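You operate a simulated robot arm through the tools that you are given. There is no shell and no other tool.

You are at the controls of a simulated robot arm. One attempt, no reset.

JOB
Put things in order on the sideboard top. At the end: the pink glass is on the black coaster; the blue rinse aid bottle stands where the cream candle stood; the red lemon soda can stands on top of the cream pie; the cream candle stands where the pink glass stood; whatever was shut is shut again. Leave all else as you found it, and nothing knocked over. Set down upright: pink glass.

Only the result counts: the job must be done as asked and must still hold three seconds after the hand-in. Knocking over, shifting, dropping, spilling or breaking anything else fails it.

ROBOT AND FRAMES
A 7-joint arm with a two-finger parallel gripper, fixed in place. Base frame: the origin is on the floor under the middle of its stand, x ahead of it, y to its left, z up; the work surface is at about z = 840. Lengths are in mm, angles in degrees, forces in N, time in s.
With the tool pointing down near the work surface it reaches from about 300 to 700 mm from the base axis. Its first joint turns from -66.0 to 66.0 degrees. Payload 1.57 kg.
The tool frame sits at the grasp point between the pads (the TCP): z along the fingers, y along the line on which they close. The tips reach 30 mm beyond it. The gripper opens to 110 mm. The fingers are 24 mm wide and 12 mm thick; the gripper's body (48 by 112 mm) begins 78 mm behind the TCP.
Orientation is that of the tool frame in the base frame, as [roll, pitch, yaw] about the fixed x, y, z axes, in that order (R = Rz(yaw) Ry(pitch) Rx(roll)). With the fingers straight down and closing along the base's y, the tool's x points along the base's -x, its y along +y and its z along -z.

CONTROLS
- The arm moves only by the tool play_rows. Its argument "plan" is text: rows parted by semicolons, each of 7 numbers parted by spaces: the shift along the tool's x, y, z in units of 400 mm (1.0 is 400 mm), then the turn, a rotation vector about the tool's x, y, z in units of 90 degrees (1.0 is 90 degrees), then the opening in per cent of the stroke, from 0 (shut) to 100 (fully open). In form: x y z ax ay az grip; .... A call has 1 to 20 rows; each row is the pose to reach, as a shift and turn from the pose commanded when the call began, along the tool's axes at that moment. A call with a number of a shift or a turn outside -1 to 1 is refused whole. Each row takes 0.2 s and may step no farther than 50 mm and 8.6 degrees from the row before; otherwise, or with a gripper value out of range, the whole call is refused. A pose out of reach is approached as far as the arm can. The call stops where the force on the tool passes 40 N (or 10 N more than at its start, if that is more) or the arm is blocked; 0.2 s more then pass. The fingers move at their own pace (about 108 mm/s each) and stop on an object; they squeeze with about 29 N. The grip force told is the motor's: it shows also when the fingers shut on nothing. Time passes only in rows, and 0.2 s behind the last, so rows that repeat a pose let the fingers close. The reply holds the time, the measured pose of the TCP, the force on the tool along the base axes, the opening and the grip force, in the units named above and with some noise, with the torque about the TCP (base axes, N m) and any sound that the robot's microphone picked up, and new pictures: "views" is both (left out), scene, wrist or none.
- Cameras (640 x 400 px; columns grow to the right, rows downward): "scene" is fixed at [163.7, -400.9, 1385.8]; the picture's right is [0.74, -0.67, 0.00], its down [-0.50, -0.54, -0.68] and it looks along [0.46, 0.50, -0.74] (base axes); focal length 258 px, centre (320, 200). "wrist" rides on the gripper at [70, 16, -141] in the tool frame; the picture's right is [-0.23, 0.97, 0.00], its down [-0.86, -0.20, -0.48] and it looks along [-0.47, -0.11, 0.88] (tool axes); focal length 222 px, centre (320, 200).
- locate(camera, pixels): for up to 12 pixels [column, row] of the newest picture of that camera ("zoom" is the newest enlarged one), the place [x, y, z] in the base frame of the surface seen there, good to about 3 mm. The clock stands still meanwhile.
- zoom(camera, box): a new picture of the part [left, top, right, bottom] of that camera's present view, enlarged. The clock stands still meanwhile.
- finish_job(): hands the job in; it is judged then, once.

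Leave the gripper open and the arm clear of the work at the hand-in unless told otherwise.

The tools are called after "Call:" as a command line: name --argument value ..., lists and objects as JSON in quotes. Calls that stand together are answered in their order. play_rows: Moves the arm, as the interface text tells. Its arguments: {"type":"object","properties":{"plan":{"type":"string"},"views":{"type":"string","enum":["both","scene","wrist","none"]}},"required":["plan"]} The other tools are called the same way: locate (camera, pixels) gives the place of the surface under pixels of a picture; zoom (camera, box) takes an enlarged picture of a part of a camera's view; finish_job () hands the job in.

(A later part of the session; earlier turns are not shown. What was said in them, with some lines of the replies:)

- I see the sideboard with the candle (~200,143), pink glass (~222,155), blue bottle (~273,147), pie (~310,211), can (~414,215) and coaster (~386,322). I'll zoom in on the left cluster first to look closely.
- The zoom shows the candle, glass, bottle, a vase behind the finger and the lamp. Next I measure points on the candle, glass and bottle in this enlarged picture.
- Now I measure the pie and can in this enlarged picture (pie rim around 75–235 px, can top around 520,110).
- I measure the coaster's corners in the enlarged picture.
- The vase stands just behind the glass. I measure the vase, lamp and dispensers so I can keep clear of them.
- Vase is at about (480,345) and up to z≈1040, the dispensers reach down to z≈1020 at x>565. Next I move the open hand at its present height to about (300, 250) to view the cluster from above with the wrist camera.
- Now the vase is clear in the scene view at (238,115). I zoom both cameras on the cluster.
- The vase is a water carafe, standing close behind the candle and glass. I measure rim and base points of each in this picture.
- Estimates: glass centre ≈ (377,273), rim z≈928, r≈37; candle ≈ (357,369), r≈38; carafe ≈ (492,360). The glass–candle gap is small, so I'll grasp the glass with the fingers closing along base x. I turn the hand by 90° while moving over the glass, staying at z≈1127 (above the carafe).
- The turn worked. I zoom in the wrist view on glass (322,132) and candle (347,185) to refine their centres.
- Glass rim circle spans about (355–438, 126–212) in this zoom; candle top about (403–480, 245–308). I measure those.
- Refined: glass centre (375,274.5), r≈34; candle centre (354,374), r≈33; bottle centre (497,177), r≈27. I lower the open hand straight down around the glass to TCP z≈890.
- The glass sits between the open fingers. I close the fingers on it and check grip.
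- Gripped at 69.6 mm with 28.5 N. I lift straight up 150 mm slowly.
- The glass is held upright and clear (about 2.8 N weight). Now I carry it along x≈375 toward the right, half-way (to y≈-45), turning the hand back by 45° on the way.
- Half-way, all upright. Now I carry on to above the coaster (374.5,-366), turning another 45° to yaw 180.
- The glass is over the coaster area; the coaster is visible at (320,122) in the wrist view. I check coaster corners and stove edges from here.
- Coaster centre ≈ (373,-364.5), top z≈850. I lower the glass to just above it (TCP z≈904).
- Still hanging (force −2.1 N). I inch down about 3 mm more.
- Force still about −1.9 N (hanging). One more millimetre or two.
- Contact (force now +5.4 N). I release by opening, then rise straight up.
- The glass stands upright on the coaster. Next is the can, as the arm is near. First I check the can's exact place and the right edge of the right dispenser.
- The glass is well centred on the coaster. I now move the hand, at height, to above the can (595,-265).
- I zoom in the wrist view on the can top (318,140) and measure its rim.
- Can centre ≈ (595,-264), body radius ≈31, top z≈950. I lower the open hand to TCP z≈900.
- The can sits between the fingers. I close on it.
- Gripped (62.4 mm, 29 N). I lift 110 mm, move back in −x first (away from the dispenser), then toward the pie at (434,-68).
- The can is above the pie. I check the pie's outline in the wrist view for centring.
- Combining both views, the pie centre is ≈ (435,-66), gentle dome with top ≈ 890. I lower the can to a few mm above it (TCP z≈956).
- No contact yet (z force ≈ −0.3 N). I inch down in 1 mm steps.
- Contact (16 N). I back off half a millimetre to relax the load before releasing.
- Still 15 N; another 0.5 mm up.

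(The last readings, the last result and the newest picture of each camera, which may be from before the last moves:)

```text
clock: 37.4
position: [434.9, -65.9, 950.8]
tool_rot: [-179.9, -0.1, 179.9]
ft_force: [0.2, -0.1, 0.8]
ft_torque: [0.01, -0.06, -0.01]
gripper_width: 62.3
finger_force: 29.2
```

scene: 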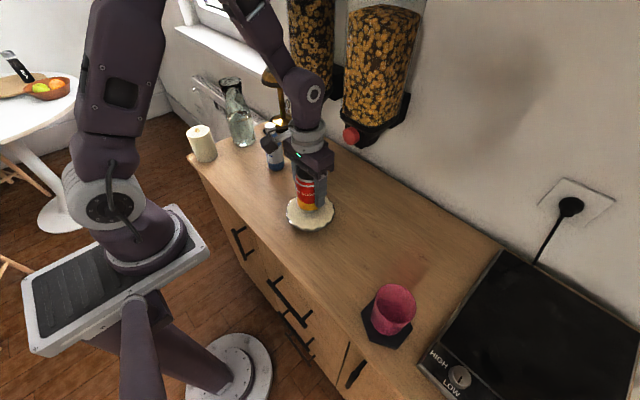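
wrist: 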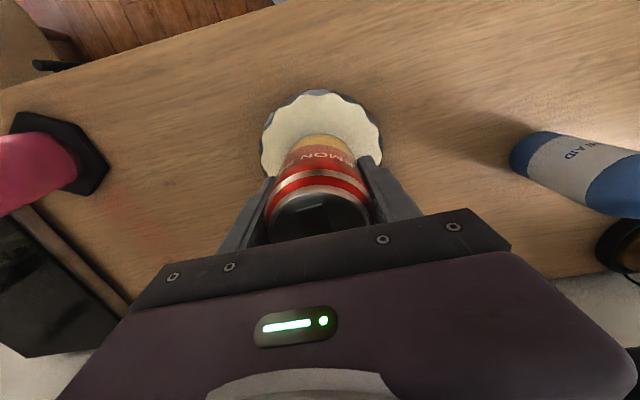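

Load is now light (0.8 N). I open the fingers gently.

Call:
play_rows --plan "0 0 0 0 0 0 62; 0 0 0 0 0 0 75; 0 0 0 0 0 0 100; 0 0 0 0 0 0 100; 0 0 0 0 0 0 100" --views "both"

```text
clock: 38.6
position: [436.3, -66.0, 952.6]
tool_rot: [180.0, 0.0, -180.0]
ft_force: [-0.6, 0.3, -0.2]
ft_torque: [0.03, 0.0, 0.01]
gripper_width: 109.9
finger_force: 0.1
```

scene: 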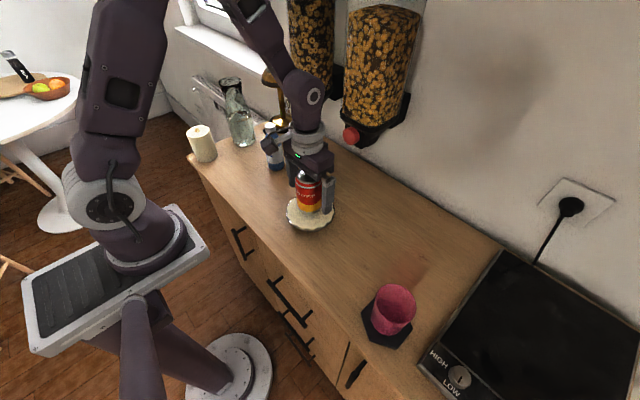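
wrist: 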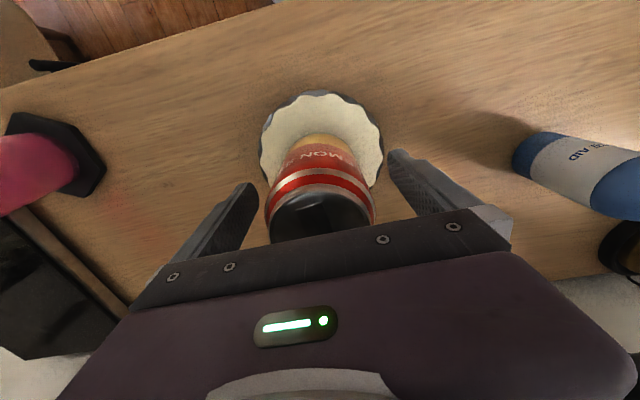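

The can stands on the pie. I rise straight up and check it.

Call:
play_rows --plan "0 0 -0.03 0 0 0 100; 0 0 -0.08 0 0 0 100; 0 0 -0.14 0 0 0 100; 0 0 -0.22 0 0 0 100; 0 0 -0.3 0 0 0 100; 0 0 -0.38 0 0 0 100; 0 0 -0.44 0 0 0 100; 0 0 -0.44 0 0 0 100" --views "both"

Call:
zoom --camera "scene" --box '[260, 130, 380, 240]'

```text
clock: 40.4
position: [436.7, -65.6, 1127.5]
tool_rot: [179.9, -0.1, 180.0]
ft_force: [0.4, 0.5, 0.3]
ft_torque: [0.03, 0.02, 0.03]
gripper_width: 110.3
finger_force: 0.1
```

scene: 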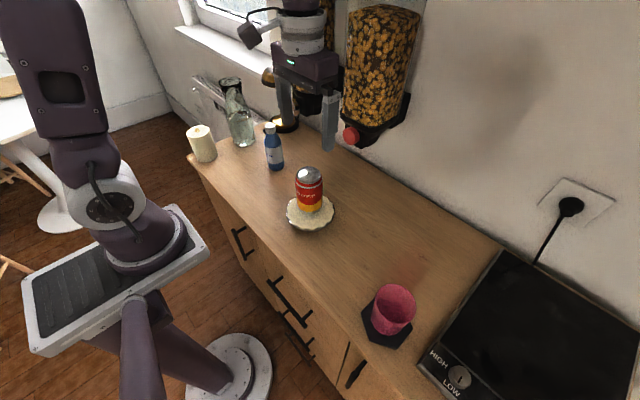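
wrist: 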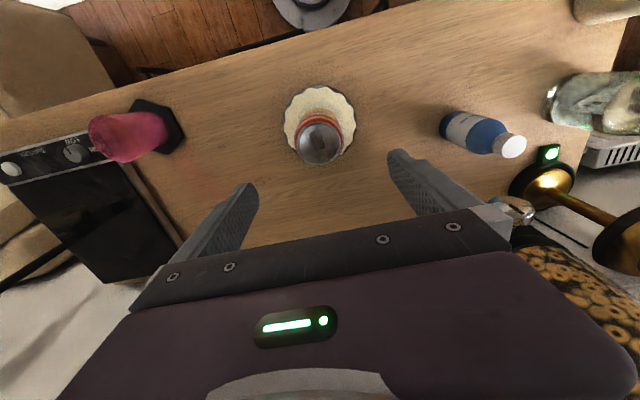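

```text
3.64 times, centred on (320, 185) of scene
```

zoom: 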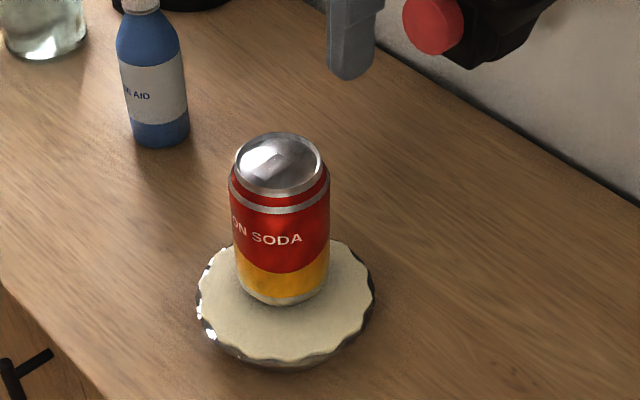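

Can stands upright on the pie, bottle untouched. Next the candle: I move at height toward (354, 334) while turning the hand to yaw −90 (closing along base x).

Call:
play_rows --plan "0.01 0.04 0 0 0 -0.04 100; 0.03 0.12 0 0 0 -0.11 100; 0.05 0.21 0 0 0 -0.19 100; 0.07 0.3 0 0 0 -0.27 100; 0.09 0.39 0 0 0 -0.35 100; 0.11 0.48 0 0 0 -0.43 100; 0.13 0.57 0 0 0 -0.52 100; 0.15 0.66 0 0 0 -0.61 100; 0.165 0.75 0 0 0 -0.7 100; 0.18 0.84 0 0 0 -0.79 100; 0.19 0.91 0 0 0 -0.87 100; 0.2 0.97 0 0 0 -0.95 100; 0.2025 1 0 0 0 -1 100; 0.2025 1 0 0 0 -1 100" --views "both"

```text
clock: 43.4
position: [353.9, 335.6, 1127.6]
tool_rot: [179.9, 0.0, -90.0]
ft_force: [-1.4, 0.2, 1.0]
ft_torque: [0.0, -0.02, 0.02]
gripper_width: 109.9
finger_force: 0.2
```

scene: 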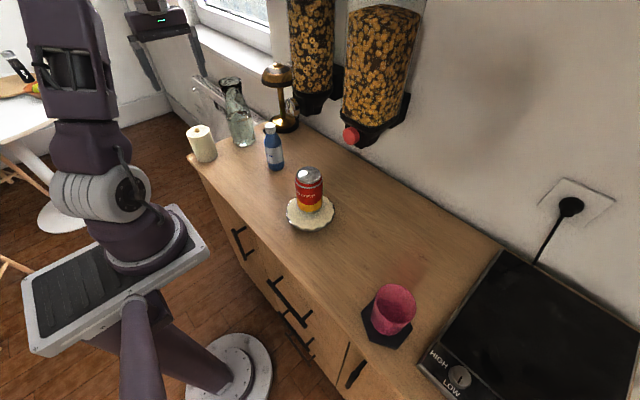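
wrist: 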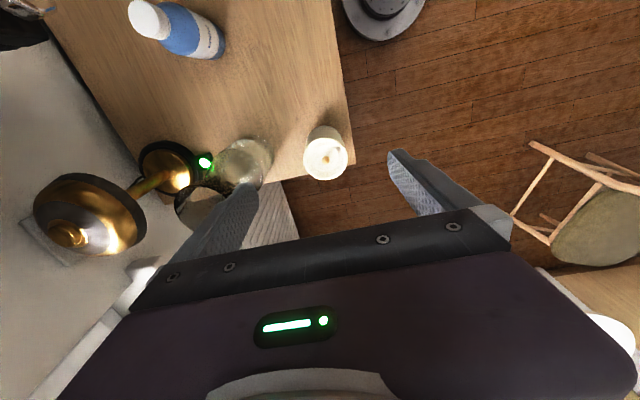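

Candle now seen from above at (325,155). I zoom in and measure its rim.

Call:
zoom --camera "wrist" --box '[200, 90, 370, 220]'

```text
3.08 times, centred on (285, 155) of wrist
```

zoom: 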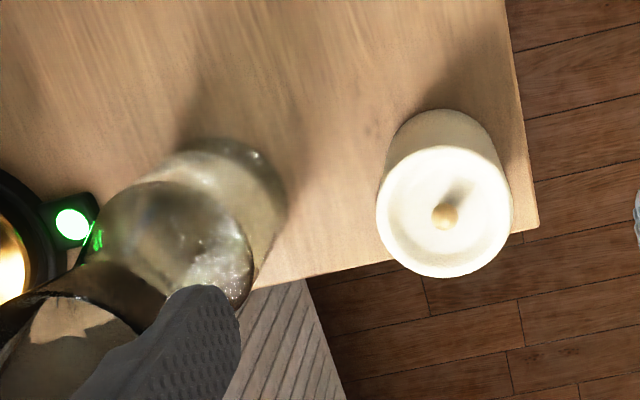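

Call:
locate --camera "zoom" --pixels '[[380, 212], [508, 212], [444, 150], [444, 272], [444, 215], [436, 112], [536, 228], [300, 275], [255, 160], [250, 270], [20, 330], [130, 330]]'

```text
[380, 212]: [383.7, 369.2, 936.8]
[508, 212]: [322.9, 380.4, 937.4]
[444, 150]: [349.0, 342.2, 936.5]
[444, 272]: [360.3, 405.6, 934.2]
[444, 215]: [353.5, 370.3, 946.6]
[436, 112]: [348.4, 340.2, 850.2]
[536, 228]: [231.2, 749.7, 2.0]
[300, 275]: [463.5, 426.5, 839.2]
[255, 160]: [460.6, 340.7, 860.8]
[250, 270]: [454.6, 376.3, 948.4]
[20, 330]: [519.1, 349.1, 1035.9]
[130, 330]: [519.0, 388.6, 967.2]
```

Candle centre (353.5,374), top z≈937. I centre over it and go down to TCP z≈890.

Call:
play_rows --plan "-0.05 0.00125 0 0 0 0 100; -0.1 0.00125 0.02 0 0 0 100; -0.1 0.00125 0.08 0 0 0 100; -0.1 0.00125 0.16 0 0 0 100; -0.1 0.00125 0.24 0 0 0 100; -0.1 0.00125 0.32 0 0 0 100; -0.1 0.00125 0.4 0 0 0 100; -0.1 0.00125 0.47 0 0 0 100; -0.1 0.00125 0.53 0 0 0 100; -0.1 0.00125 0.57 0 0 0 100; -0.1 0.00125 0.595 0 0 0 100; -0.1 0.00125 0.595 0 0 0 100" --views "both"

```text
clock: 46.0
position: [354.1, 375.7, 888.8]
tool_rot: [180.0, 0.0, -90.0]
ft_force: [0.7, -0.4, -0.1]
ft_torque: [0.0, 0.02, 0.01]
gripper_width: 110.1
finger_force: 0.0
```

scene: 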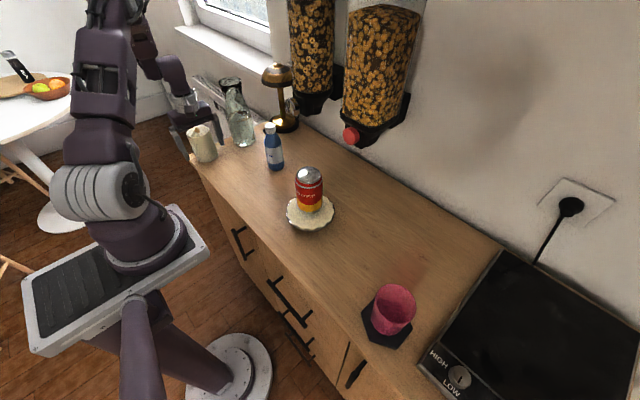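
wrist: 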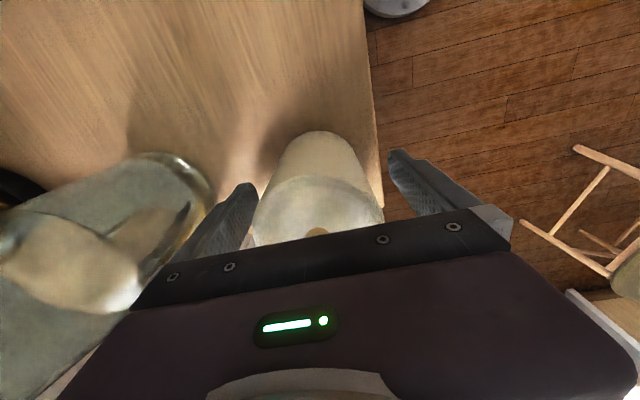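

The candle is between the fingers, carafe clear. I close.

Call:
play_rows --plan "0 0 0 0 0 0 75; 0 0 0 0 0 0 50; 0 0 0 0 0 0 35; 0 0 0 0 0 0 35; 0 0 0 0 0 0 35" --views "wrist"

```text
clock: 47.2
position: [354.3, 374.9, 887.2]
tool_rot: [179.8, 0.0, -90.0]
ft_force: [1.2, 0.0, -0.9]
ft_torque: [0.02, -0.06, -0.01]
gripper_width: 69.6
finger_force: 28.9
```

wrist: 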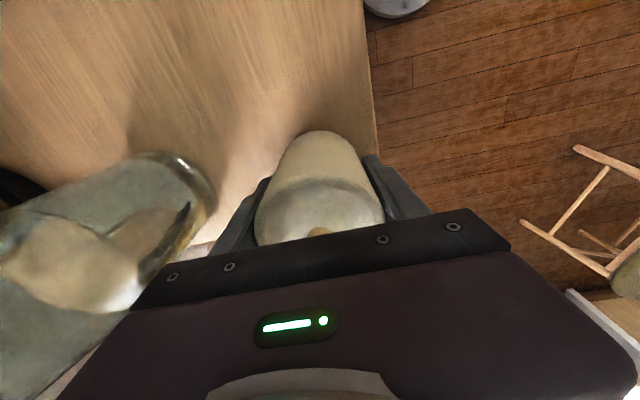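

Gripped at 69.6 mm. I lift 60 mm, move to above the glass's old place (375,274.5) and stop just above the surface.

Call:
play_rows --plan "0 0 -0.02 0 0 0 35; 0 0 -0.06 0 0 0 35; 0 0 -0.11 0 0 0 35; 0 0 -0.15 0 0 0 35; 0.03 -0.0065 -0.15 0 0 0 35; 0.07 -0.015 -0.15 0 0 0 35; 0.12 -0.026 -0.15 0 0 0 35; 0.17 -0.037 -0.15 0 0 0 35; 0.21 -0.045 -0.15 0 0 0 35; 0.235 -0.051 -0.15 0 0 0 35; 0.24875 -0.05375 -0.15 0 0 0 35; 0.24875 -0.05375 -0.15 0 0 0 35; 0.24875 -0.05375 -0.11 0 0 0 35; 0.24875 -0.05375 -0.07 0 0 0 35; 0.24875 -0.05375 -0.04 0 0 0 35; 0.24875 -0.05375 -0.02 0 0 0 35; 0.24875 -0.05375 -0.01 0 0 0 35; 0.24875 -0.05375 -0.01 0 0 0 35" --views "both"

```text
clock: 51.0
position: [377.9, 276.0, 892.2]
tool_rot: [180.0, 0.0, -90.0]
ft_force: [0.2, 0.0, -3.2]
ft_torque: [0.01, 0.01, -0.05]
gripper_width: 69.6
finger_force: 28.9
```

scene: 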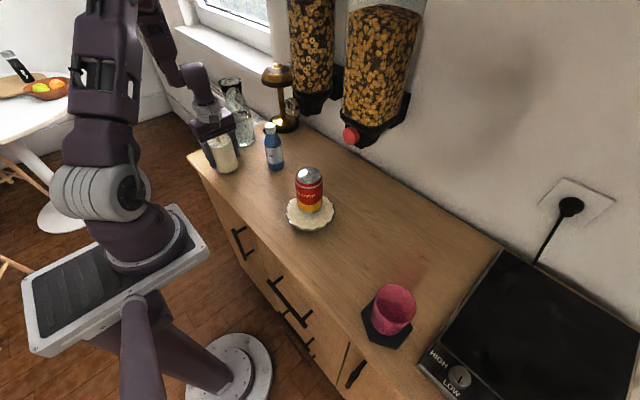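
wrist: 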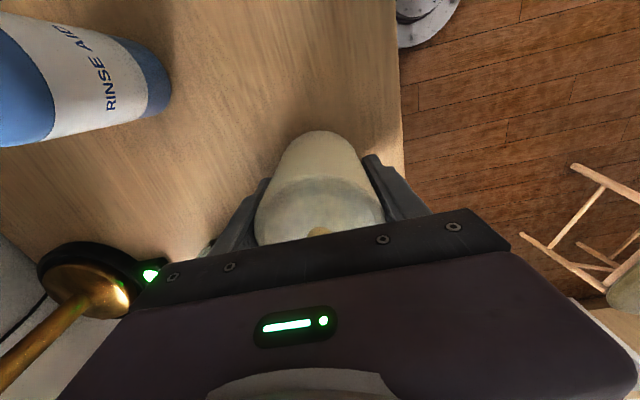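

Candle over the old glass place; hanging at ~4 mm. I inch down.

Call:
play_rows --plan "0 0 0.0025 0 0 0 35; 0 0 0.005 0 0 0 35; 0 0 0.0075 0 0 0 35; 0 0 0.0075 0 0 0 35" --views "none"

```text
clock: 52.0
position: [377.3, 275.5, 889.5]
tool_rot: [180.0, 0.0, -90.0]
ft_force: [0.0, 0.5, -1.9]
ft_torque: [0.01, -0.01, -0.01]
gripper_width: 69.6
finger_force: 29.1
```

Call:
play_rows --plan "0 0 0.002 0 0 0 35; 0 0 0.002 0 0 0 35" --views "none"

```text
clock: 52.6
position: [376.9, 273.9, 890.9]
tool_rot: [-180.0, 0.0, -90.0]
ft_force: [-0.4, -0.1, -4.0]
ft_torque: [-0.01, 0.04, 0.0]
gripper_width: 69.5
finger_force: 28.7
```

Call:
play_rows --plan "0 0 0.002 0 0 0 35; 0 0 0.004 0 0 0 35; 0 0 0.004 0 0 0 35" --views "none"

```text
clock: 53.4
position: [376.3, 275.1, 888.2]
tool_rot: [-179.9, -0.1, -90.1]
ft_force: [-0.7, -2.1, 15.8]
ft_torque: [-0.27, 0.47, 0.08]
gripper_width: 69.7
finger_force: 28.7
```

Contact (15.8 N). I ease back 0.6 mm and release.

Call:
play_rows --plan "0 0 -0.0015 0 0 0 35; 0 0 -0.0015 0 0 0 35" --views "none"

```text
clock: 54.0
position: [375.7, 275.0, 888.4]
tool_rot: [-179.9, 0.0, -89.9]
ft_force: [3.3, -4.5, 18.8]
ft_torque: [-0.07, 0.39, 0.11]
gripper_width: 69.5
finger_force: 28.7
```

Call:
play_rows --plan "0 0 -0.0015 0 0 0 35; 0 0 -0.0015 0 0 0 35" --views "none"

```text
clock: 54.6
position: [376.8, 275.7, 888.0]
tool_rot: [180.0, 0.0, -90.0]
ft_force: [0.7, -0.9, -0.7]
ft_torque: [0.03, -0.06, 0.05]
gripper_width: 69.6
finger_force: 29.2
```

Load is near zero: release and rise.

Call:
play_rows --plan "0 0 0 0 0 0 66; 0 0 0 0 0 0 80; 0 0 0 0 0 0 100; 0 0 0 0 0 0 100; 0 0 -0.03 0 0 0 100; 0 0 -0.08 0 0 0 100; 0 0 -0.15 0 0 0 100; 0 0 -0.23 0 0 0 100; 0 0 -0.31 0 0 0 100; 0 0 -0.4 0 0 0 100; 0 0 -0.49 0 0 0 100; 0 0 -0.56 0 0 0 100; 0 0 -0.6 0 0 0 100; 0 0 -0.6 0 0 0 100" --views "both"

```text
clock: 57.6
position: [373.3, 275.3, 1130.9]
tool_rot: [-180.0, 0.1, -90.0]
ft_force: [-0.8, -0.3, 0.0]
ft_torque: [-0.01, 0.01, -0.02]
gripper_width: 110.0
finger_force: 0.1
```

scene: 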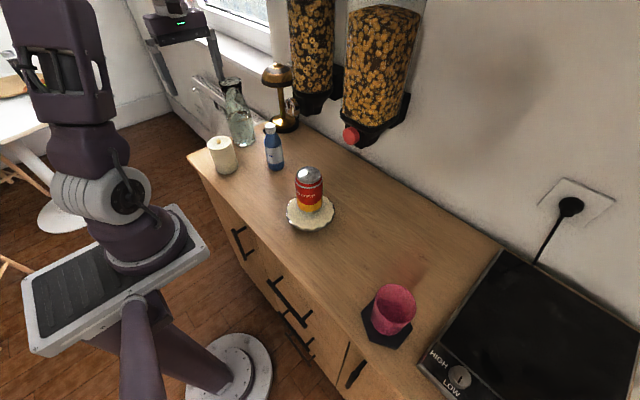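
wrist: 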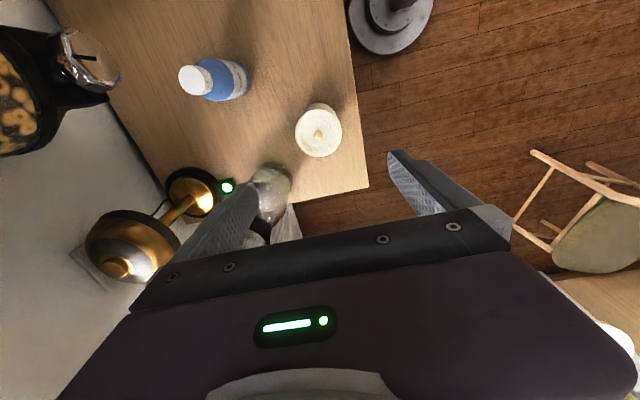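

I zoom in on the placed candle (318,130) and bottle to check position and plan the bottle grasp.

Call:
zoom --camera "wrist" --box '[160, 30, 380, 220]'

```text
2.11 times, centred on (270, 125) of wrist
```

zoom: 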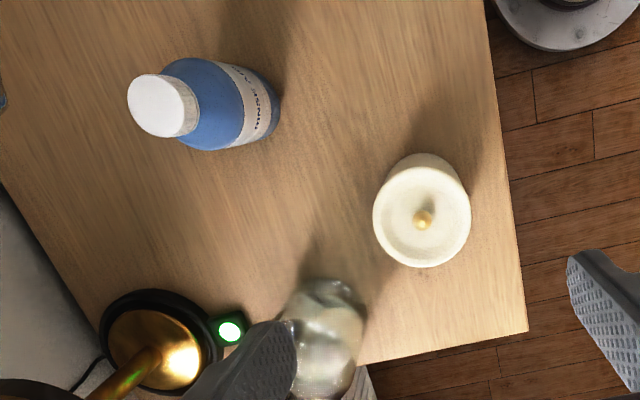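

Call:
locate --camera "zoom" --pixels '[[376, 215], [468, 215], [422, 170], [422, 263], [424, 220], [130, 105], [195, 115], [160, 78], [165, 134], [163, 106], [275, 110], [250, 70]]'

Call:
zoom --camera "scene" --box '[180, 60, 320, 190]'

```text
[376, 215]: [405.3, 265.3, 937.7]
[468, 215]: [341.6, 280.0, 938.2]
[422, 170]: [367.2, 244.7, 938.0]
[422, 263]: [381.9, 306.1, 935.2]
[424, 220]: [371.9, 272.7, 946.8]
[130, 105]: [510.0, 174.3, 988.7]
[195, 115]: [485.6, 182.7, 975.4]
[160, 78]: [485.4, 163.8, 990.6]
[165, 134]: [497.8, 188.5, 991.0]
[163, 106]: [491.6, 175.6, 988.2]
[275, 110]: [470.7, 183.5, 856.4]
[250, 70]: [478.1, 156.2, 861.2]
```

```text
3.08 times, centred on (250, 125) of scene
```

zoom: 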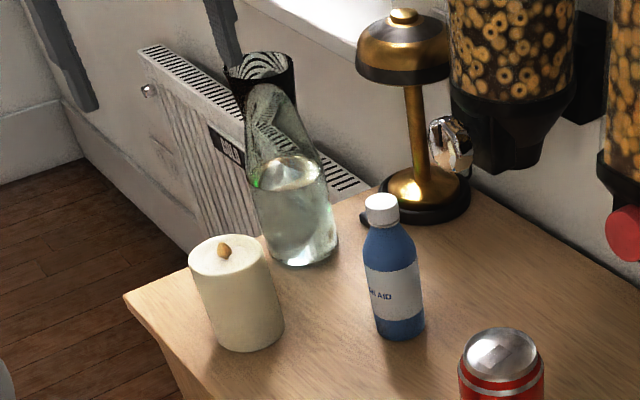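

Candle now at ≈(374,274) — matching the glass's old place. Before the bottle grasp I measure the left dispenser's knob and body (zoom ~ (450,145), (510,100), (500,160)) and the bottle in this view.

Call:
locate --camera "zoom" --pixels '[[450, 145], [435, 135], [465, 165], [510, 165], [460, 95], [510, 60], [382, 197], [381, 215], [390, 300], [400, 338], [365, 270], [415, 270]]'

```text
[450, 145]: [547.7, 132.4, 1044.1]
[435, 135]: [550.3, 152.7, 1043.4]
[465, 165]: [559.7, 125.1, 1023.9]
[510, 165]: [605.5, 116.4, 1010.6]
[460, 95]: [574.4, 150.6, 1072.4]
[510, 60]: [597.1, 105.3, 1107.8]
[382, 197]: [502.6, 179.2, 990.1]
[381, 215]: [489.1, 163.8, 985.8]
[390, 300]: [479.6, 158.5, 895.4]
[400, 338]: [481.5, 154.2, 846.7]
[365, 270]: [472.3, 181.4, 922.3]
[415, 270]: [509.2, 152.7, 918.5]
```

The left dispenser's chrome knob is at ≈(548,132–153, 1022–1065), near the space above the bottle, so I'll approach the bottle with the hand leaning back toward the base (tilt ~15°) and closing along y. First I move to (420,177) at height and turn back to yaw 180.

Call:
play_rows --plan "0.02 -0.009 0 0 0 0.08 100; 0.04 -0.018 0 0 0 0.165 100; 0.06 -0.028 0 0 0 0.25 100; 0.08 -0.037 0 0 0 0.335 100; 0.1 -0.046 0 0 0 0.42 100; 0.12 -0.055 0 0 0 0.505 100; 0.14 -0.065 0 0 0 0.59 100; 0.16 -0.074 0 0 0 0.675 100; 0.18 -0.083 0 0 0 0.76 100; 0.2 -0.092 0 0 0 0.845 100; 0.22 -0.101 0 0 0 0.93 100; 0.24375 -0.1125 0 0 0 1 100; 0.24375 -0.1125 0 0 0 1 100" --views "both"

```text
clock: 60.4
position: [419.8, 177.8, 1130.1]
tool_rot: [-179.9, 0.0, 179.8]
ft_force: [0.5, 0.4, 0.4]
ft_torque: [0.02, -0.01, 0.01]
gripper_width: 110.0
finger_force: 0.0
```

scene: 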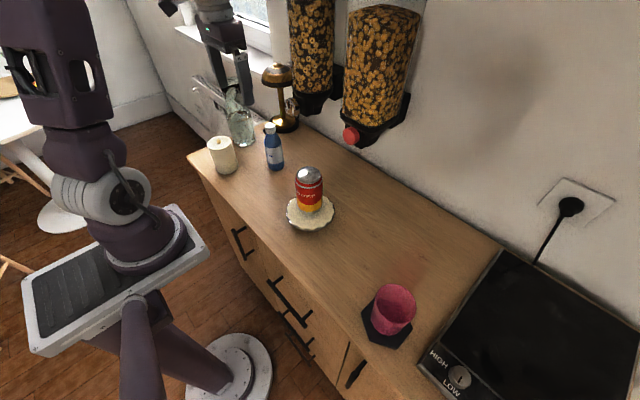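
wrist: 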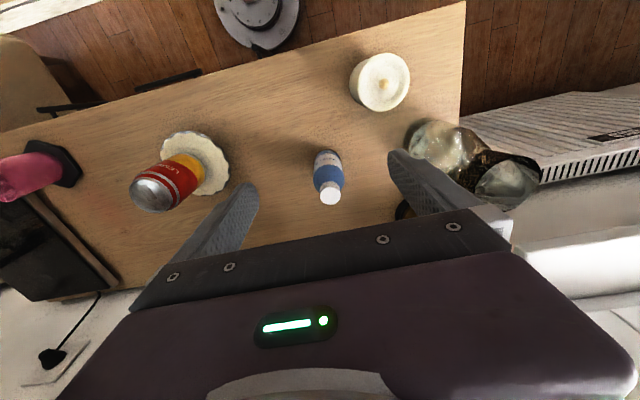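

The bottle is seen from above at (328,180). I zoom in to refine its centre.

Call:
zoom --camera "wrist" --box '[280, 140, 380, 220]'

```text
5.00 times, centred on (330, 180) of wrist
```

zoom: 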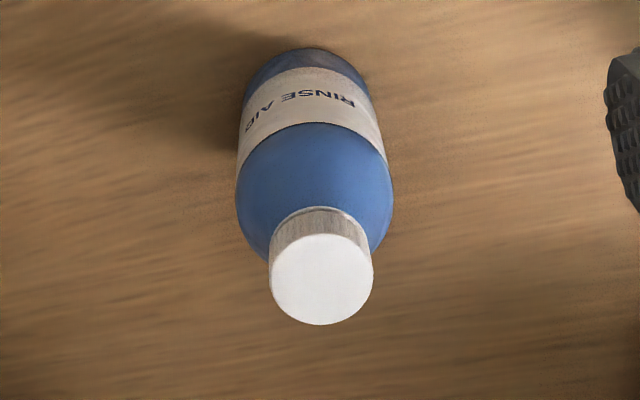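

Call:
locate --camera "zoom" --pixels '[[273, 278], [370, 278], [321, 238], [321, 320], [321, 279], [240, 190], [388, 190], [315, 130], [305, 60], [248, 110], [372, 100]]'

```text
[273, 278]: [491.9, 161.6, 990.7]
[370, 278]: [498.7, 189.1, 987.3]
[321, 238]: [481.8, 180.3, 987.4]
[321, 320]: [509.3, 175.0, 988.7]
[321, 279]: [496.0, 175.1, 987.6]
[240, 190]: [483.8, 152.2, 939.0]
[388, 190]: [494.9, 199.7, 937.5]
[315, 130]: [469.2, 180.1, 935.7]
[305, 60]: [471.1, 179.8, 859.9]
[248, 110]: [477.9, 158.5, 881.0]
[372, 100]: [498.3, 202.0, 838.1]
```

Bottle centre ≈ (495.5,176.5), r≈26. I tilt the hand 15° back and move forward above the bottle at height.

Call:
play_rows --plan "0 0 0 0 -0.05 0 100; 0 0 0 0 -0.11 0 100; 0 0 0 0 -0.1667 0 100; -0.04 0 0 0 -0.1667 0 100; -0.09 -0.00125 0 0 -0.1667 0 100; -0.14 -0.00125 0 0 -0.1667 0 100; -0.18875 -0.00125 0 0 -0.1667 0 100; -0.18875 -0.00125 0 0 -0.1667 0 100" --views "both"

```text
clock: 62.2
position: [498.2, 178.8, 1130.6]
tool_rot: [-179.9, 15.0, -180.0]
ft_force: [-0.4, -0.1, 0.2]
ft_torque: [0.02, 0.0, -0.01]
gripper_width: 110.0
finger_force: 0.0
```

scene: 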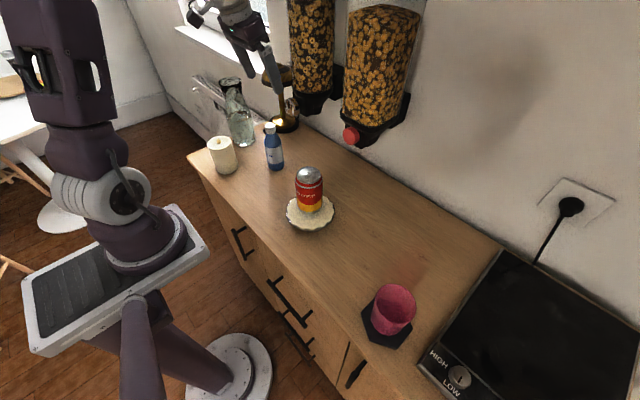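
wrist: 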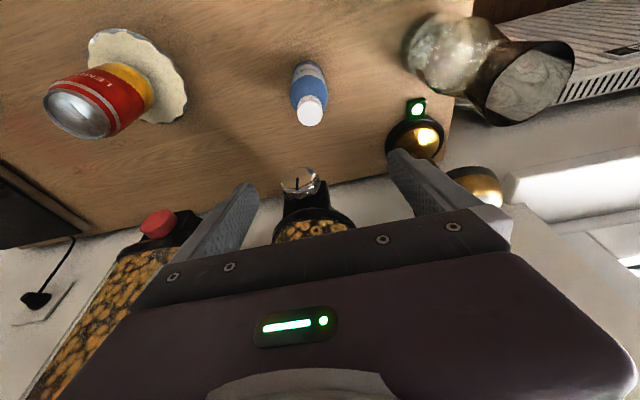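

The hand leans back as wished, clear of the knob. I descend vertically partway (to TCP z≈1000) and check alignment with the bottle.

Call:
play_rows --plan "0.0159 0 0.0593 0 0 0 100; 0.0345 0 0.1286 0 0 0 100; 0.053 0 0.1978 0 0 0 100; 0.0729 0 0.272 0 0 0 100; 0.084 0 0.3134 0 0 0 100; 0.084 0 0.3134 0 0 0 100" --views "both"

```text
clock: 63.6
position: [496.3, 178.5, 998.3]
tool_rot: [-180.0, 15.0, 180.0]
ft_force: [0.0, -0.6, 0.5]
ft_torque: [-0.01, 0.0, 0.02]
gripper_width: 110.0
finger_force: 0.0
```

scene: 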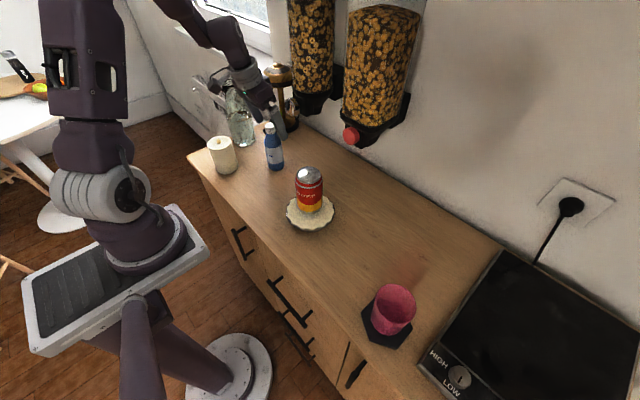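
wrist: 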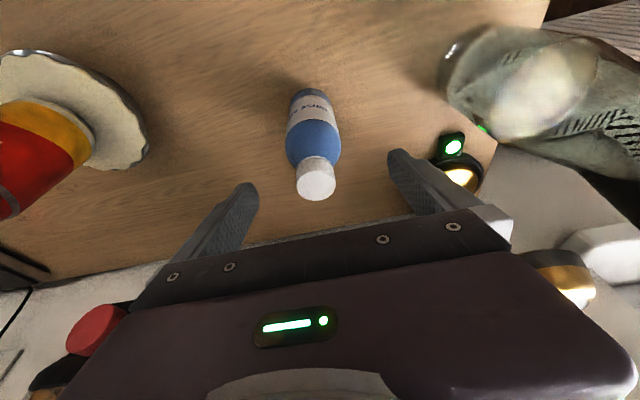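

The bottle (315,150) sits between the fingers in y. I go down the remaining 75 mm to TCP z≈925.

Call:
play_rows --plan "0.0097 0 0.0362 0 0 0 100; 0.0194 0 0.0724 0 0 0 100; 0.0291 0 0.1087 0 0 0 100; 0.0388 0 0.1449 0 0 0 100; 0.044 0 0.1643 0 0 0 100; 0.0485 0 0.1811 0 0 0 100; 0.0485 0 0.1811 0 0 0 100" --views "both"

```text
clock: 65.2
position: [495.5, 176.2, 925.1]
tool_rot: [-180.0, 14.9, 180.0]
ft_force: [0.7, 0.2, 0.7]
ft_torque: [0.02, 0.0, -0.01]
gripper_width: 109.8
finger_force: 0.0
```

scene: 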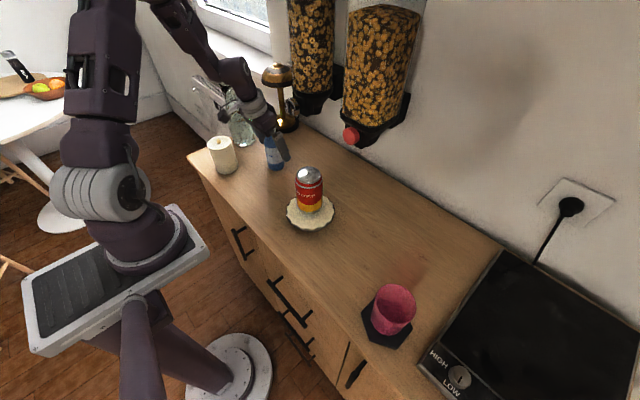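
wrist: 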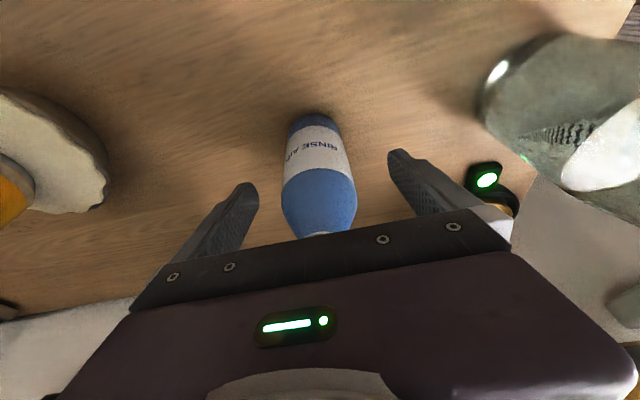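

No contact, bottle between the fingers. I close.

Call:
play_rows --plan "0 0 0 0 0 0 75; 0 0 0 0 0 0 50; 0 0 0 0 0 0 30; 0 0 0 0 0 0 30; 0 0 0 0 0 0 30" --views "both"

```text
clock: 66.4
position: [496.1, 177.2, 925.2]
tool_rot: [179.9, 15.0, -180.0]
ft_force: [0.1, -0.5, 0.0]
ft_torque: [-0.03, 0.0, -0.02]
gripper_width: 50.9
finger_force: 28.8
```

scene: 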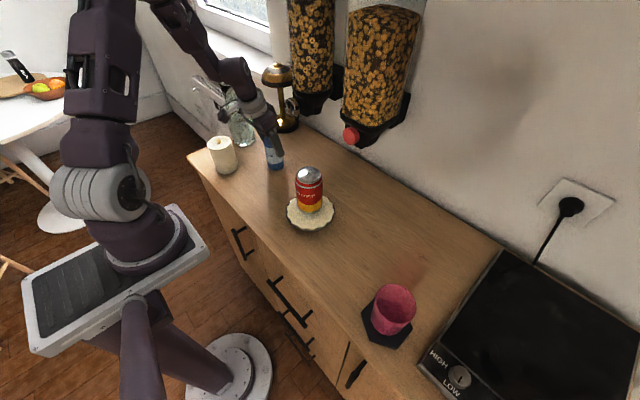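
wrist: 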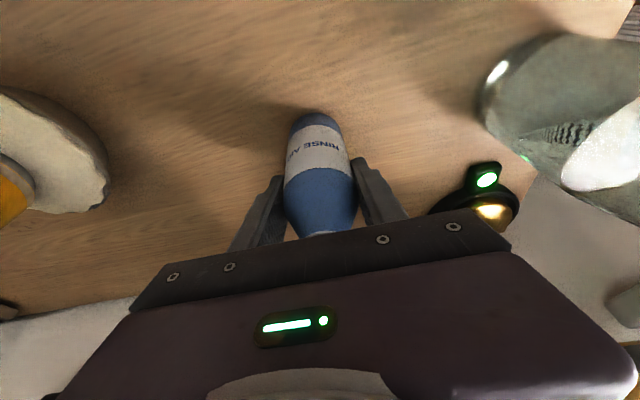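

Gripped at 50.9 mm. I lift straight up 150 mm, then draw back in −x to x≈354 (bottle bottom then at ≈990, above candle).

Call:
play_rows --plan "-0.0049 0 -0.0181 0 0 0 30; -0.0146 0 -0.0543 0 0 0 30; -0.0291 0 -0.1087 0 0 0 30; -0.0456 0 -0.1702 0 0 0 30; -0.0631 0 -0.2354 0 0 0 30; -0.0795 0 -0.297 0 0 0 30; -0.0922 0 -0.3441 0 0 0 30; -0.097 0 -0.3622 0 0 0 30; -0.0697 0 -0.3695 0 0 0 30; -0.0116 0 -0.3851 0 0 0 30; 0.0568 0 -0.4034 0 0 0 30; 0.1251 0 -0.4217 0 0 0 30; 0.1832 0 -0.4373 0 0 0 30; 0.2242 0 -0.4483 0 0 0 30; 0.2447 0 -0.4538 0 0 0 30; 0.2447 0 -0.4538 0 0 0 30" --views "both"

```text
clock: 69.8
position: [354.6, 177.8, 1074.1]
tool_rot: [180.0, 15.0, -180.0]
ft_force: [-1.0, -0.1, -2.9]
ft_torque: [0.01, 0.0, -0.04]
gripper_width: 50.9
finger_force: 29.2
```

scene: 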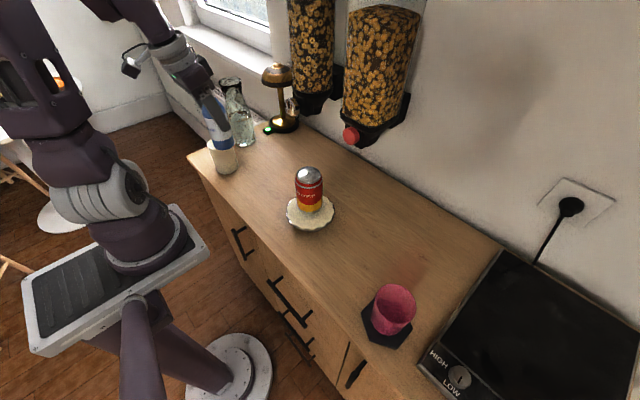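
wrist: 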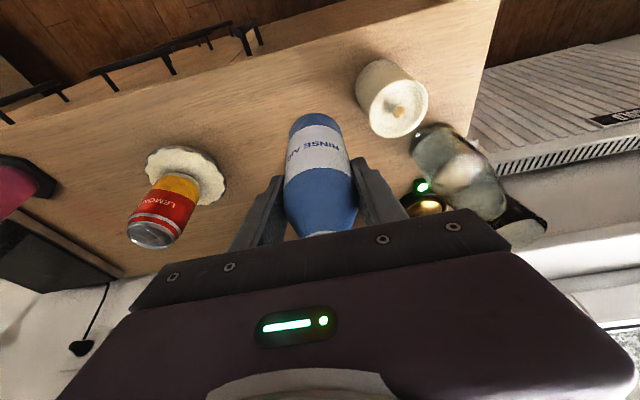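

Bottle hangs upright. Now I carry it +y to above the candle's old place (354,374), turning 90° about the vertical on the way so the fingers close along x.

Call:
play_rows --plan "0 0.03 0 -0.0181 0 -0.0676 30; 0 0.07 0 -0.0388 0 -0.1449 30; 0 0.11 0 -0.0595 0 -0.2222 30; 0 0.15 0 -0.0802 0 -0.2994 30; 0 0.19 0 -0.1009 0 -0.3767 30; 0 0.23 0 -0.1216 0 -0.454 30; 0 0.27 0 -0.1423 0 -0.5312 30; 0 0.31 0 -0.163 0 -0.6085 30; 0 0.35 0 -0.1837 0 -0.6858 30; 0 0.39 0 -0.2045 0 -0.7631 30; 0 0.43 0 -0.2252 0 -0.8403 30; 0 0.465 0 -0.2433 0 -0.9079 30; 0 0.49375 0 -0.2588 0 -0.9659 30; 0 0.49375 0 -0.2588 0 -0.9659 30" --views "both"

```text
clock: 72.8
position: [354.9, 376.4, 1076.2]
tool_rot: [180.0, 15.0, -90.0]
ft_force: [-0.2, -0.5, -2.8]
ft_torque: [0.02, 0.01, 0.01]
gripper_width: 50.8
finger_force: 29.2
```

scene: 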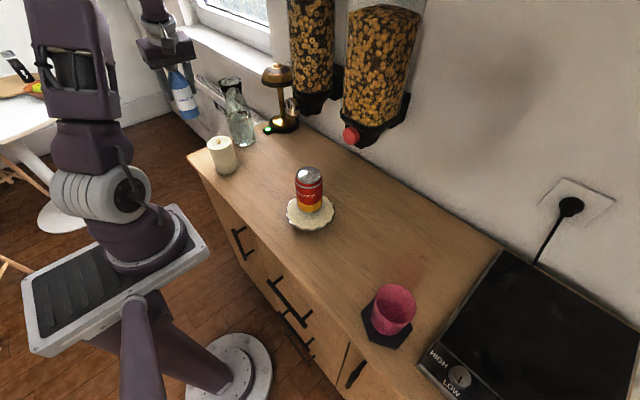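
wrist: 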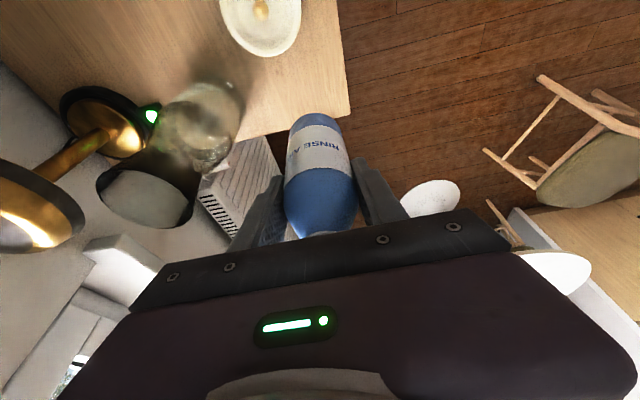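

The bottle hangs upright over the candle's old place. I lower it to about 5 mm above the surface (TCP z≈930).

Call:
play_rows --plan "0.0075 0 0.028 0 0 0 30; 0.0188 0 0.07 0 0 0 30; 0.0338 0 0.126 0 0 0 30; 0.0488 0 0.182 0 0 0 30; 0.0638 0 0.2381 0 0 0 30; 0.0769 0 0.2871 0 0 0 30; 0.0872 0 0.3256 0 0 0 30; 0.0938 0 0.3501 0 0 0 30; 0.0938 0 0.3501 0 0 0 30" --views "both"

```text
clock: 74.8
position: [355.6, 374.2, 929.1]
tool_rot: [-180.0, 15.0, -90.0]
ft_force: [-0.4, 0.3, -1.6]
ft_torque: [-0.03, -0.02, 0.01]
gripper_width: 50.9
finger_force: 29.2
```

scene: 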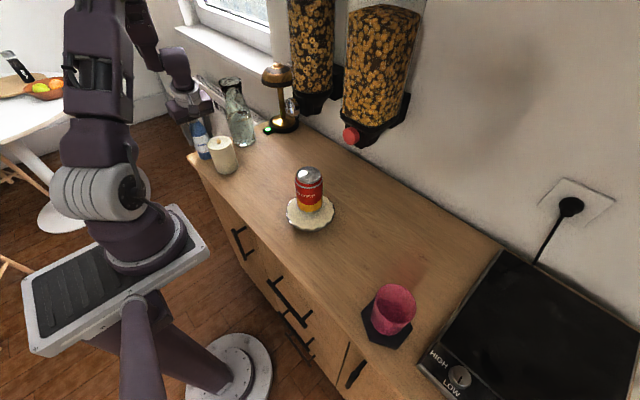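
wrist: 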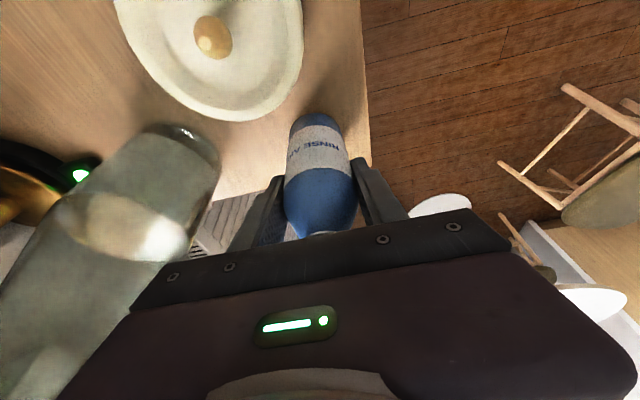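

I inch down in 1 mm steps, watching the force.

Call:
play_rows --plan "0.0006 0 0.0024 0 0 0 30; 0.0013 0 0.0048 0 0 0 30; 0.0019 0 0.0072 0 0 0 30; 0.0019 0 0.0072 0 0 0 30" --views "none"

```text
clock: 75.8
position: [355.5, 373.3, 925.7]
tool_rot: [180.0, 14.9, -90.1]
ft_force: [0.3, 0.4, -2.8]
ft_torque: [-0.01, 0.01, 0.01]
gripper_width: 51.0
finger_force: 28.4
```

Call:
play_rows --plan "0.0006 0 0.0024 0 0 0 30; 0.0006 0 0.0024 0 0 0 30" --views "none"

```text
clock: 76.4
position: [354.8, 373.0, 925.1]
tool_rot: [179.9, 15.0, -89.9]
ft_force: [-0.8, -1.3, 2.6]
ft_torque: [-0.05, 0.07, 0.04]
gripper_width: 51.2
finger_force: 29.3
```

Contact: force went from −2.8 to +2.6 N. I release gently.

Call:
play_rows --plan "0 0 0 0 0 0 50; 0 0 0 0 0 0 60; 0 0 0 0 0 0 80; 0 0 0 0 0 0 100; 0 0 0 0 0 0 100" --views "both"

```text
clock: 77.6
position: [353.9, 375.5, 924.9]
tool_rot: [-179.9, 15.0, -90.0]
ft_force: [-0.8, -0.2, -0.7]
ft_torque: [0.01, -0.02, 0.04]
gripper_width: 110.1
finger_force: 0.1
```

scene: 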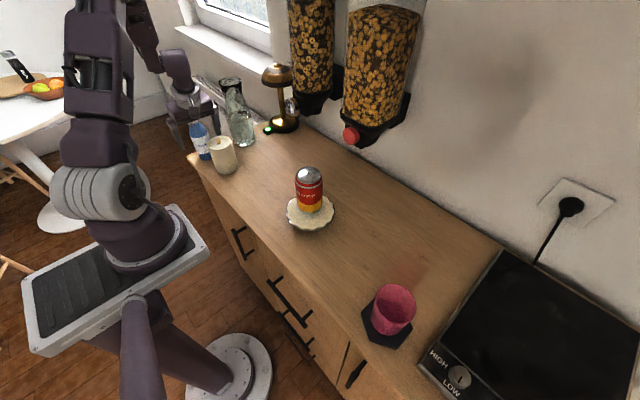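
wrist: 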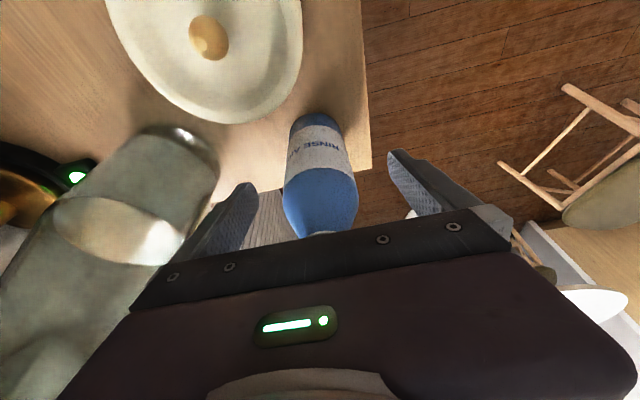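

The bottle stands free. I rise straight up 205 mm.

Call:
play_rows --plan "-0.0066 0 -0.0248 0 0 0 100; -0.0199 0 -0.0743 0 0 0 100; -0.0398 0 -0.1485 0 0 0 100; -0.0636 0 -0.2376 0 0 0 100; -0.0875 0 -0.3267 0 0 0 100; -0.1114 0 -0.4158 0 0 0 100; -0.1326 0 -0.495 0 0 0 100; -0.1326 0 -0.495 0 0 0 100" --views "both"

Call:
zoom --camera "scene" --box '[170, 60, 310, 190]'

```text
clock: 79.4
position: [354.2, 373.9, 1129.9]
tool_rot: [-180.0, 14.9, -90.0]
ft_force: [-0.7, -0.2, -0.3]
ft_torque: [-0.01, 0.0, 0.0]
gripper_width: 109.9
finger_force: 0.1
```

scene: 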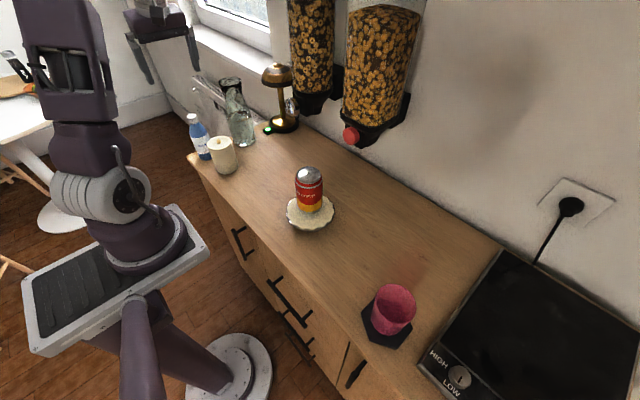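
wrist: 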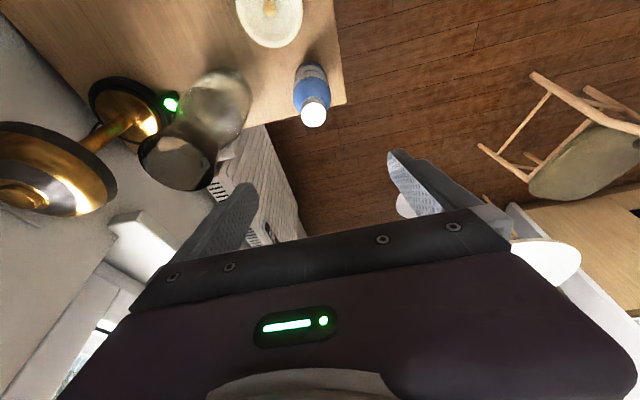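

```text
3.08 times, centred on (240, 125) of scene
```

zoom: 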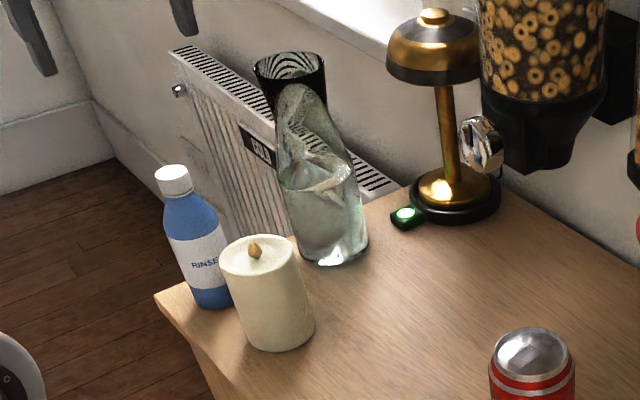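

All upright. I check the bottle's final position by its cap, and check the coaster/glass, pie/can once more.

Call:
zoom --camera "wrist" --box '[230, 0, 370, 140]'

```text
2.86 times, centred on (300, 70) of wrist
```

zoom: 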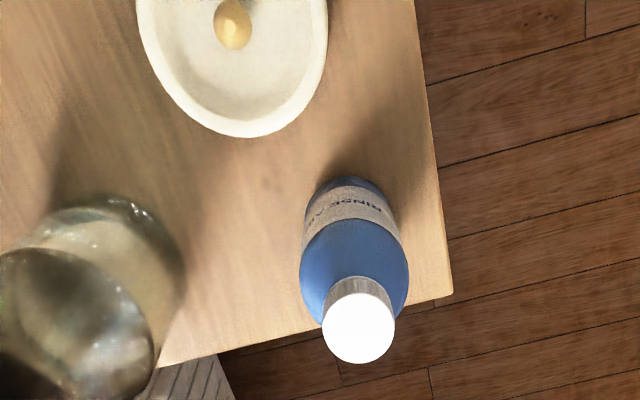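

Call:
locate --camera "zoom" --pixels '[[326, 327], [392, 327], [359, 297], [359, 360], [359, 328], [345, 182], [305, 255], [405, 265]]'

Call:
locate --camera "scene" --pixels '[[222, 142], [310, 173], [395, 305], [386, 345], [243, 144], [219, 83], [228, 80]]'

```text
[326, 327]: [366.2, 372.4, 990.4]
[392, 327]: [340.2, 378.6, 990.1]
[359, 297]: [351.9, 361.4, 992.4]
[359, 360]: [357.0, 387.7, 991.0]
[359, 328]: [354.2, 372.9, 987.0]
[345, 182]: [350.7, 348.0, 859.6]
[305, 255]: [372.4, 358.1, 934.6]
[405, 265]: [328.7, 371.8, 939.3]
```

```text
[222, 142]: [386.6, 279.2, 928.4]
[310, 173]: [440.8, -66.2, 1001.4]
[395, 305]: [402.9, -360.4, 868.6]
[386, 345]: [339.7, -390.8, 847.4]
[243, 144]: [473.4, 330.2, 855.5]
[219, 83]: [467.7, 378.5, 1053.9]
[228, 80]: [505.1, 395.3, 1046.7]
```

Bottle ≈ (353.5,374.5) – on the candle's old spot; carafe unchanged. Now I level the hand and then withdraw toward the start pose.

Call:
play_rows --plan "0 0 0 0 0.055 0 100; 0 0 0 0 0.11 0 100; 0 0 0 0 0.1667 0 100; 0 0 0 0 0.1667 0 100" --views "none"

```text
clock: 80.4
position: [356.3, 373.9, 1129.7]
tool_rot: [179.9, 0.0, -90.0]
ft_force: [0.0, -0.5, 0.2]
ft_torque: [-0.02, -0.02, -0.01]
gripper_width: 109.8
finger_force: 0.1
```

Level again. I withdraw to about (332,22,1129) with yaw back to 180.

Call:
play_rows --plan "0.04 0.002 0 0 0 0.05 100; 0.1 0.006 0 0 0 0.12 100; 0.17 0.01 0 0 0 0.2 100; 0.24 0.015 0 0 0 0.28 100; 0.31 0.019 0 0 0 0.36 100; 0.38 0.024 0 0 0 0.44 100; 0.45 0.028 0 0 0 0.52 100; 0.52 0.032 0 0 0 0.6 100; 0.59 0.037 0 0 0 0.68 100; 0.66 0.041 0 0 0 0.76 100; 0.73 0.046 0 0 0 0.84 100; 0.79 0.05 0 0 0 0.91 100; 0.84 0.053 0 0 0 0.97 100; 0.88 0.055 0 0 0 1 100; 0.88 0.055 0 0 0 1 100" --views "both"

Call:
zoom --camera "scene" --box '[170, 90, 450, 360]'

```text
clock: 83.6
position: [334.2, 21.1, 1130.1]
tool_rot: [-179.9, -0.1, 179.9]
ft_force: [1.0, -0.2, 0.0]
ft_torque: [0.0, -0.02, 0.04]
gripper_width: 110.1
finger_force: 0.1
```

scene: 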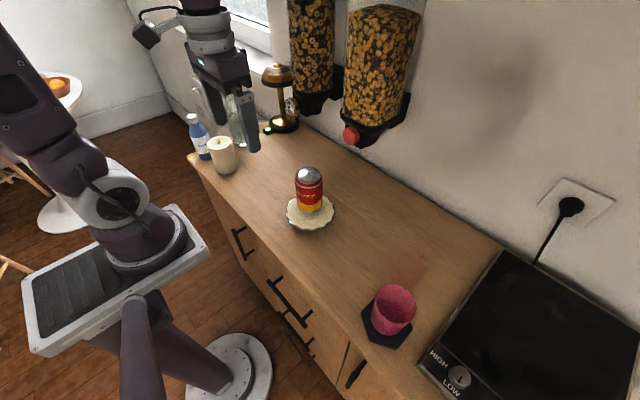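
wrist: 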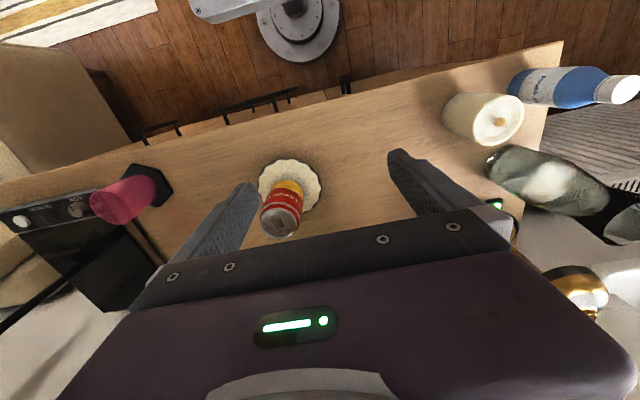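

```text
1.48 times, centred on (310, 225) of scene
```

zoom: 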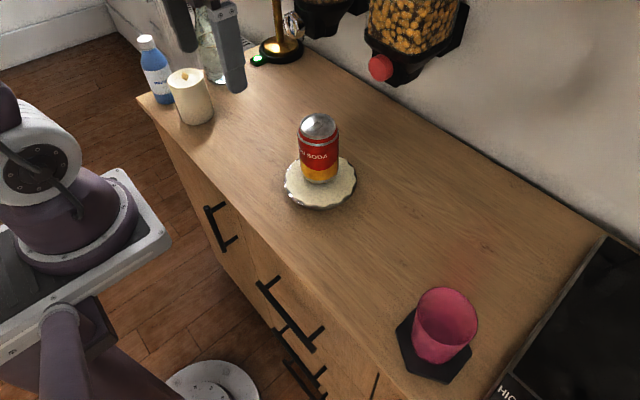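

Everything is in place. The pink glass is upright on the coaster, and the can stands on the pie. The candle is on the glass's old spot and the bottle is on the candle's. The drawers were not touched and are still shut. The arm is clear with the gripper open, so I hand in.

Call:
finish_job

```text
The job is handed in.
```

I finished the rearrangement and handed the job in. The last pictures before the hand-in showed everything standing. The tool only confirmed receipt, so I don't have the verdict.

- **Pink glass:** it stands upright, set down over the middle of the black coaster.
- **Red lemon soda can:** it stands on top of the cream pie. The pie top is slightly domed, and the can was still standing about 45 seconds after I let go of it.
- **Cream candle:** it stands where the glass was, at about (374, 274) against the glass's original (375, 274.5).
- **Blue rinse aid bottle:** it stands where the candle was, at about (353.5, 374.5) against the candle's original (354, 374).

I opened nothing, so the drawers are still shut. The carafe measured in the same place as at the start, and I saw nothing else moved. The arm is back near its starting pose with the gripper open.
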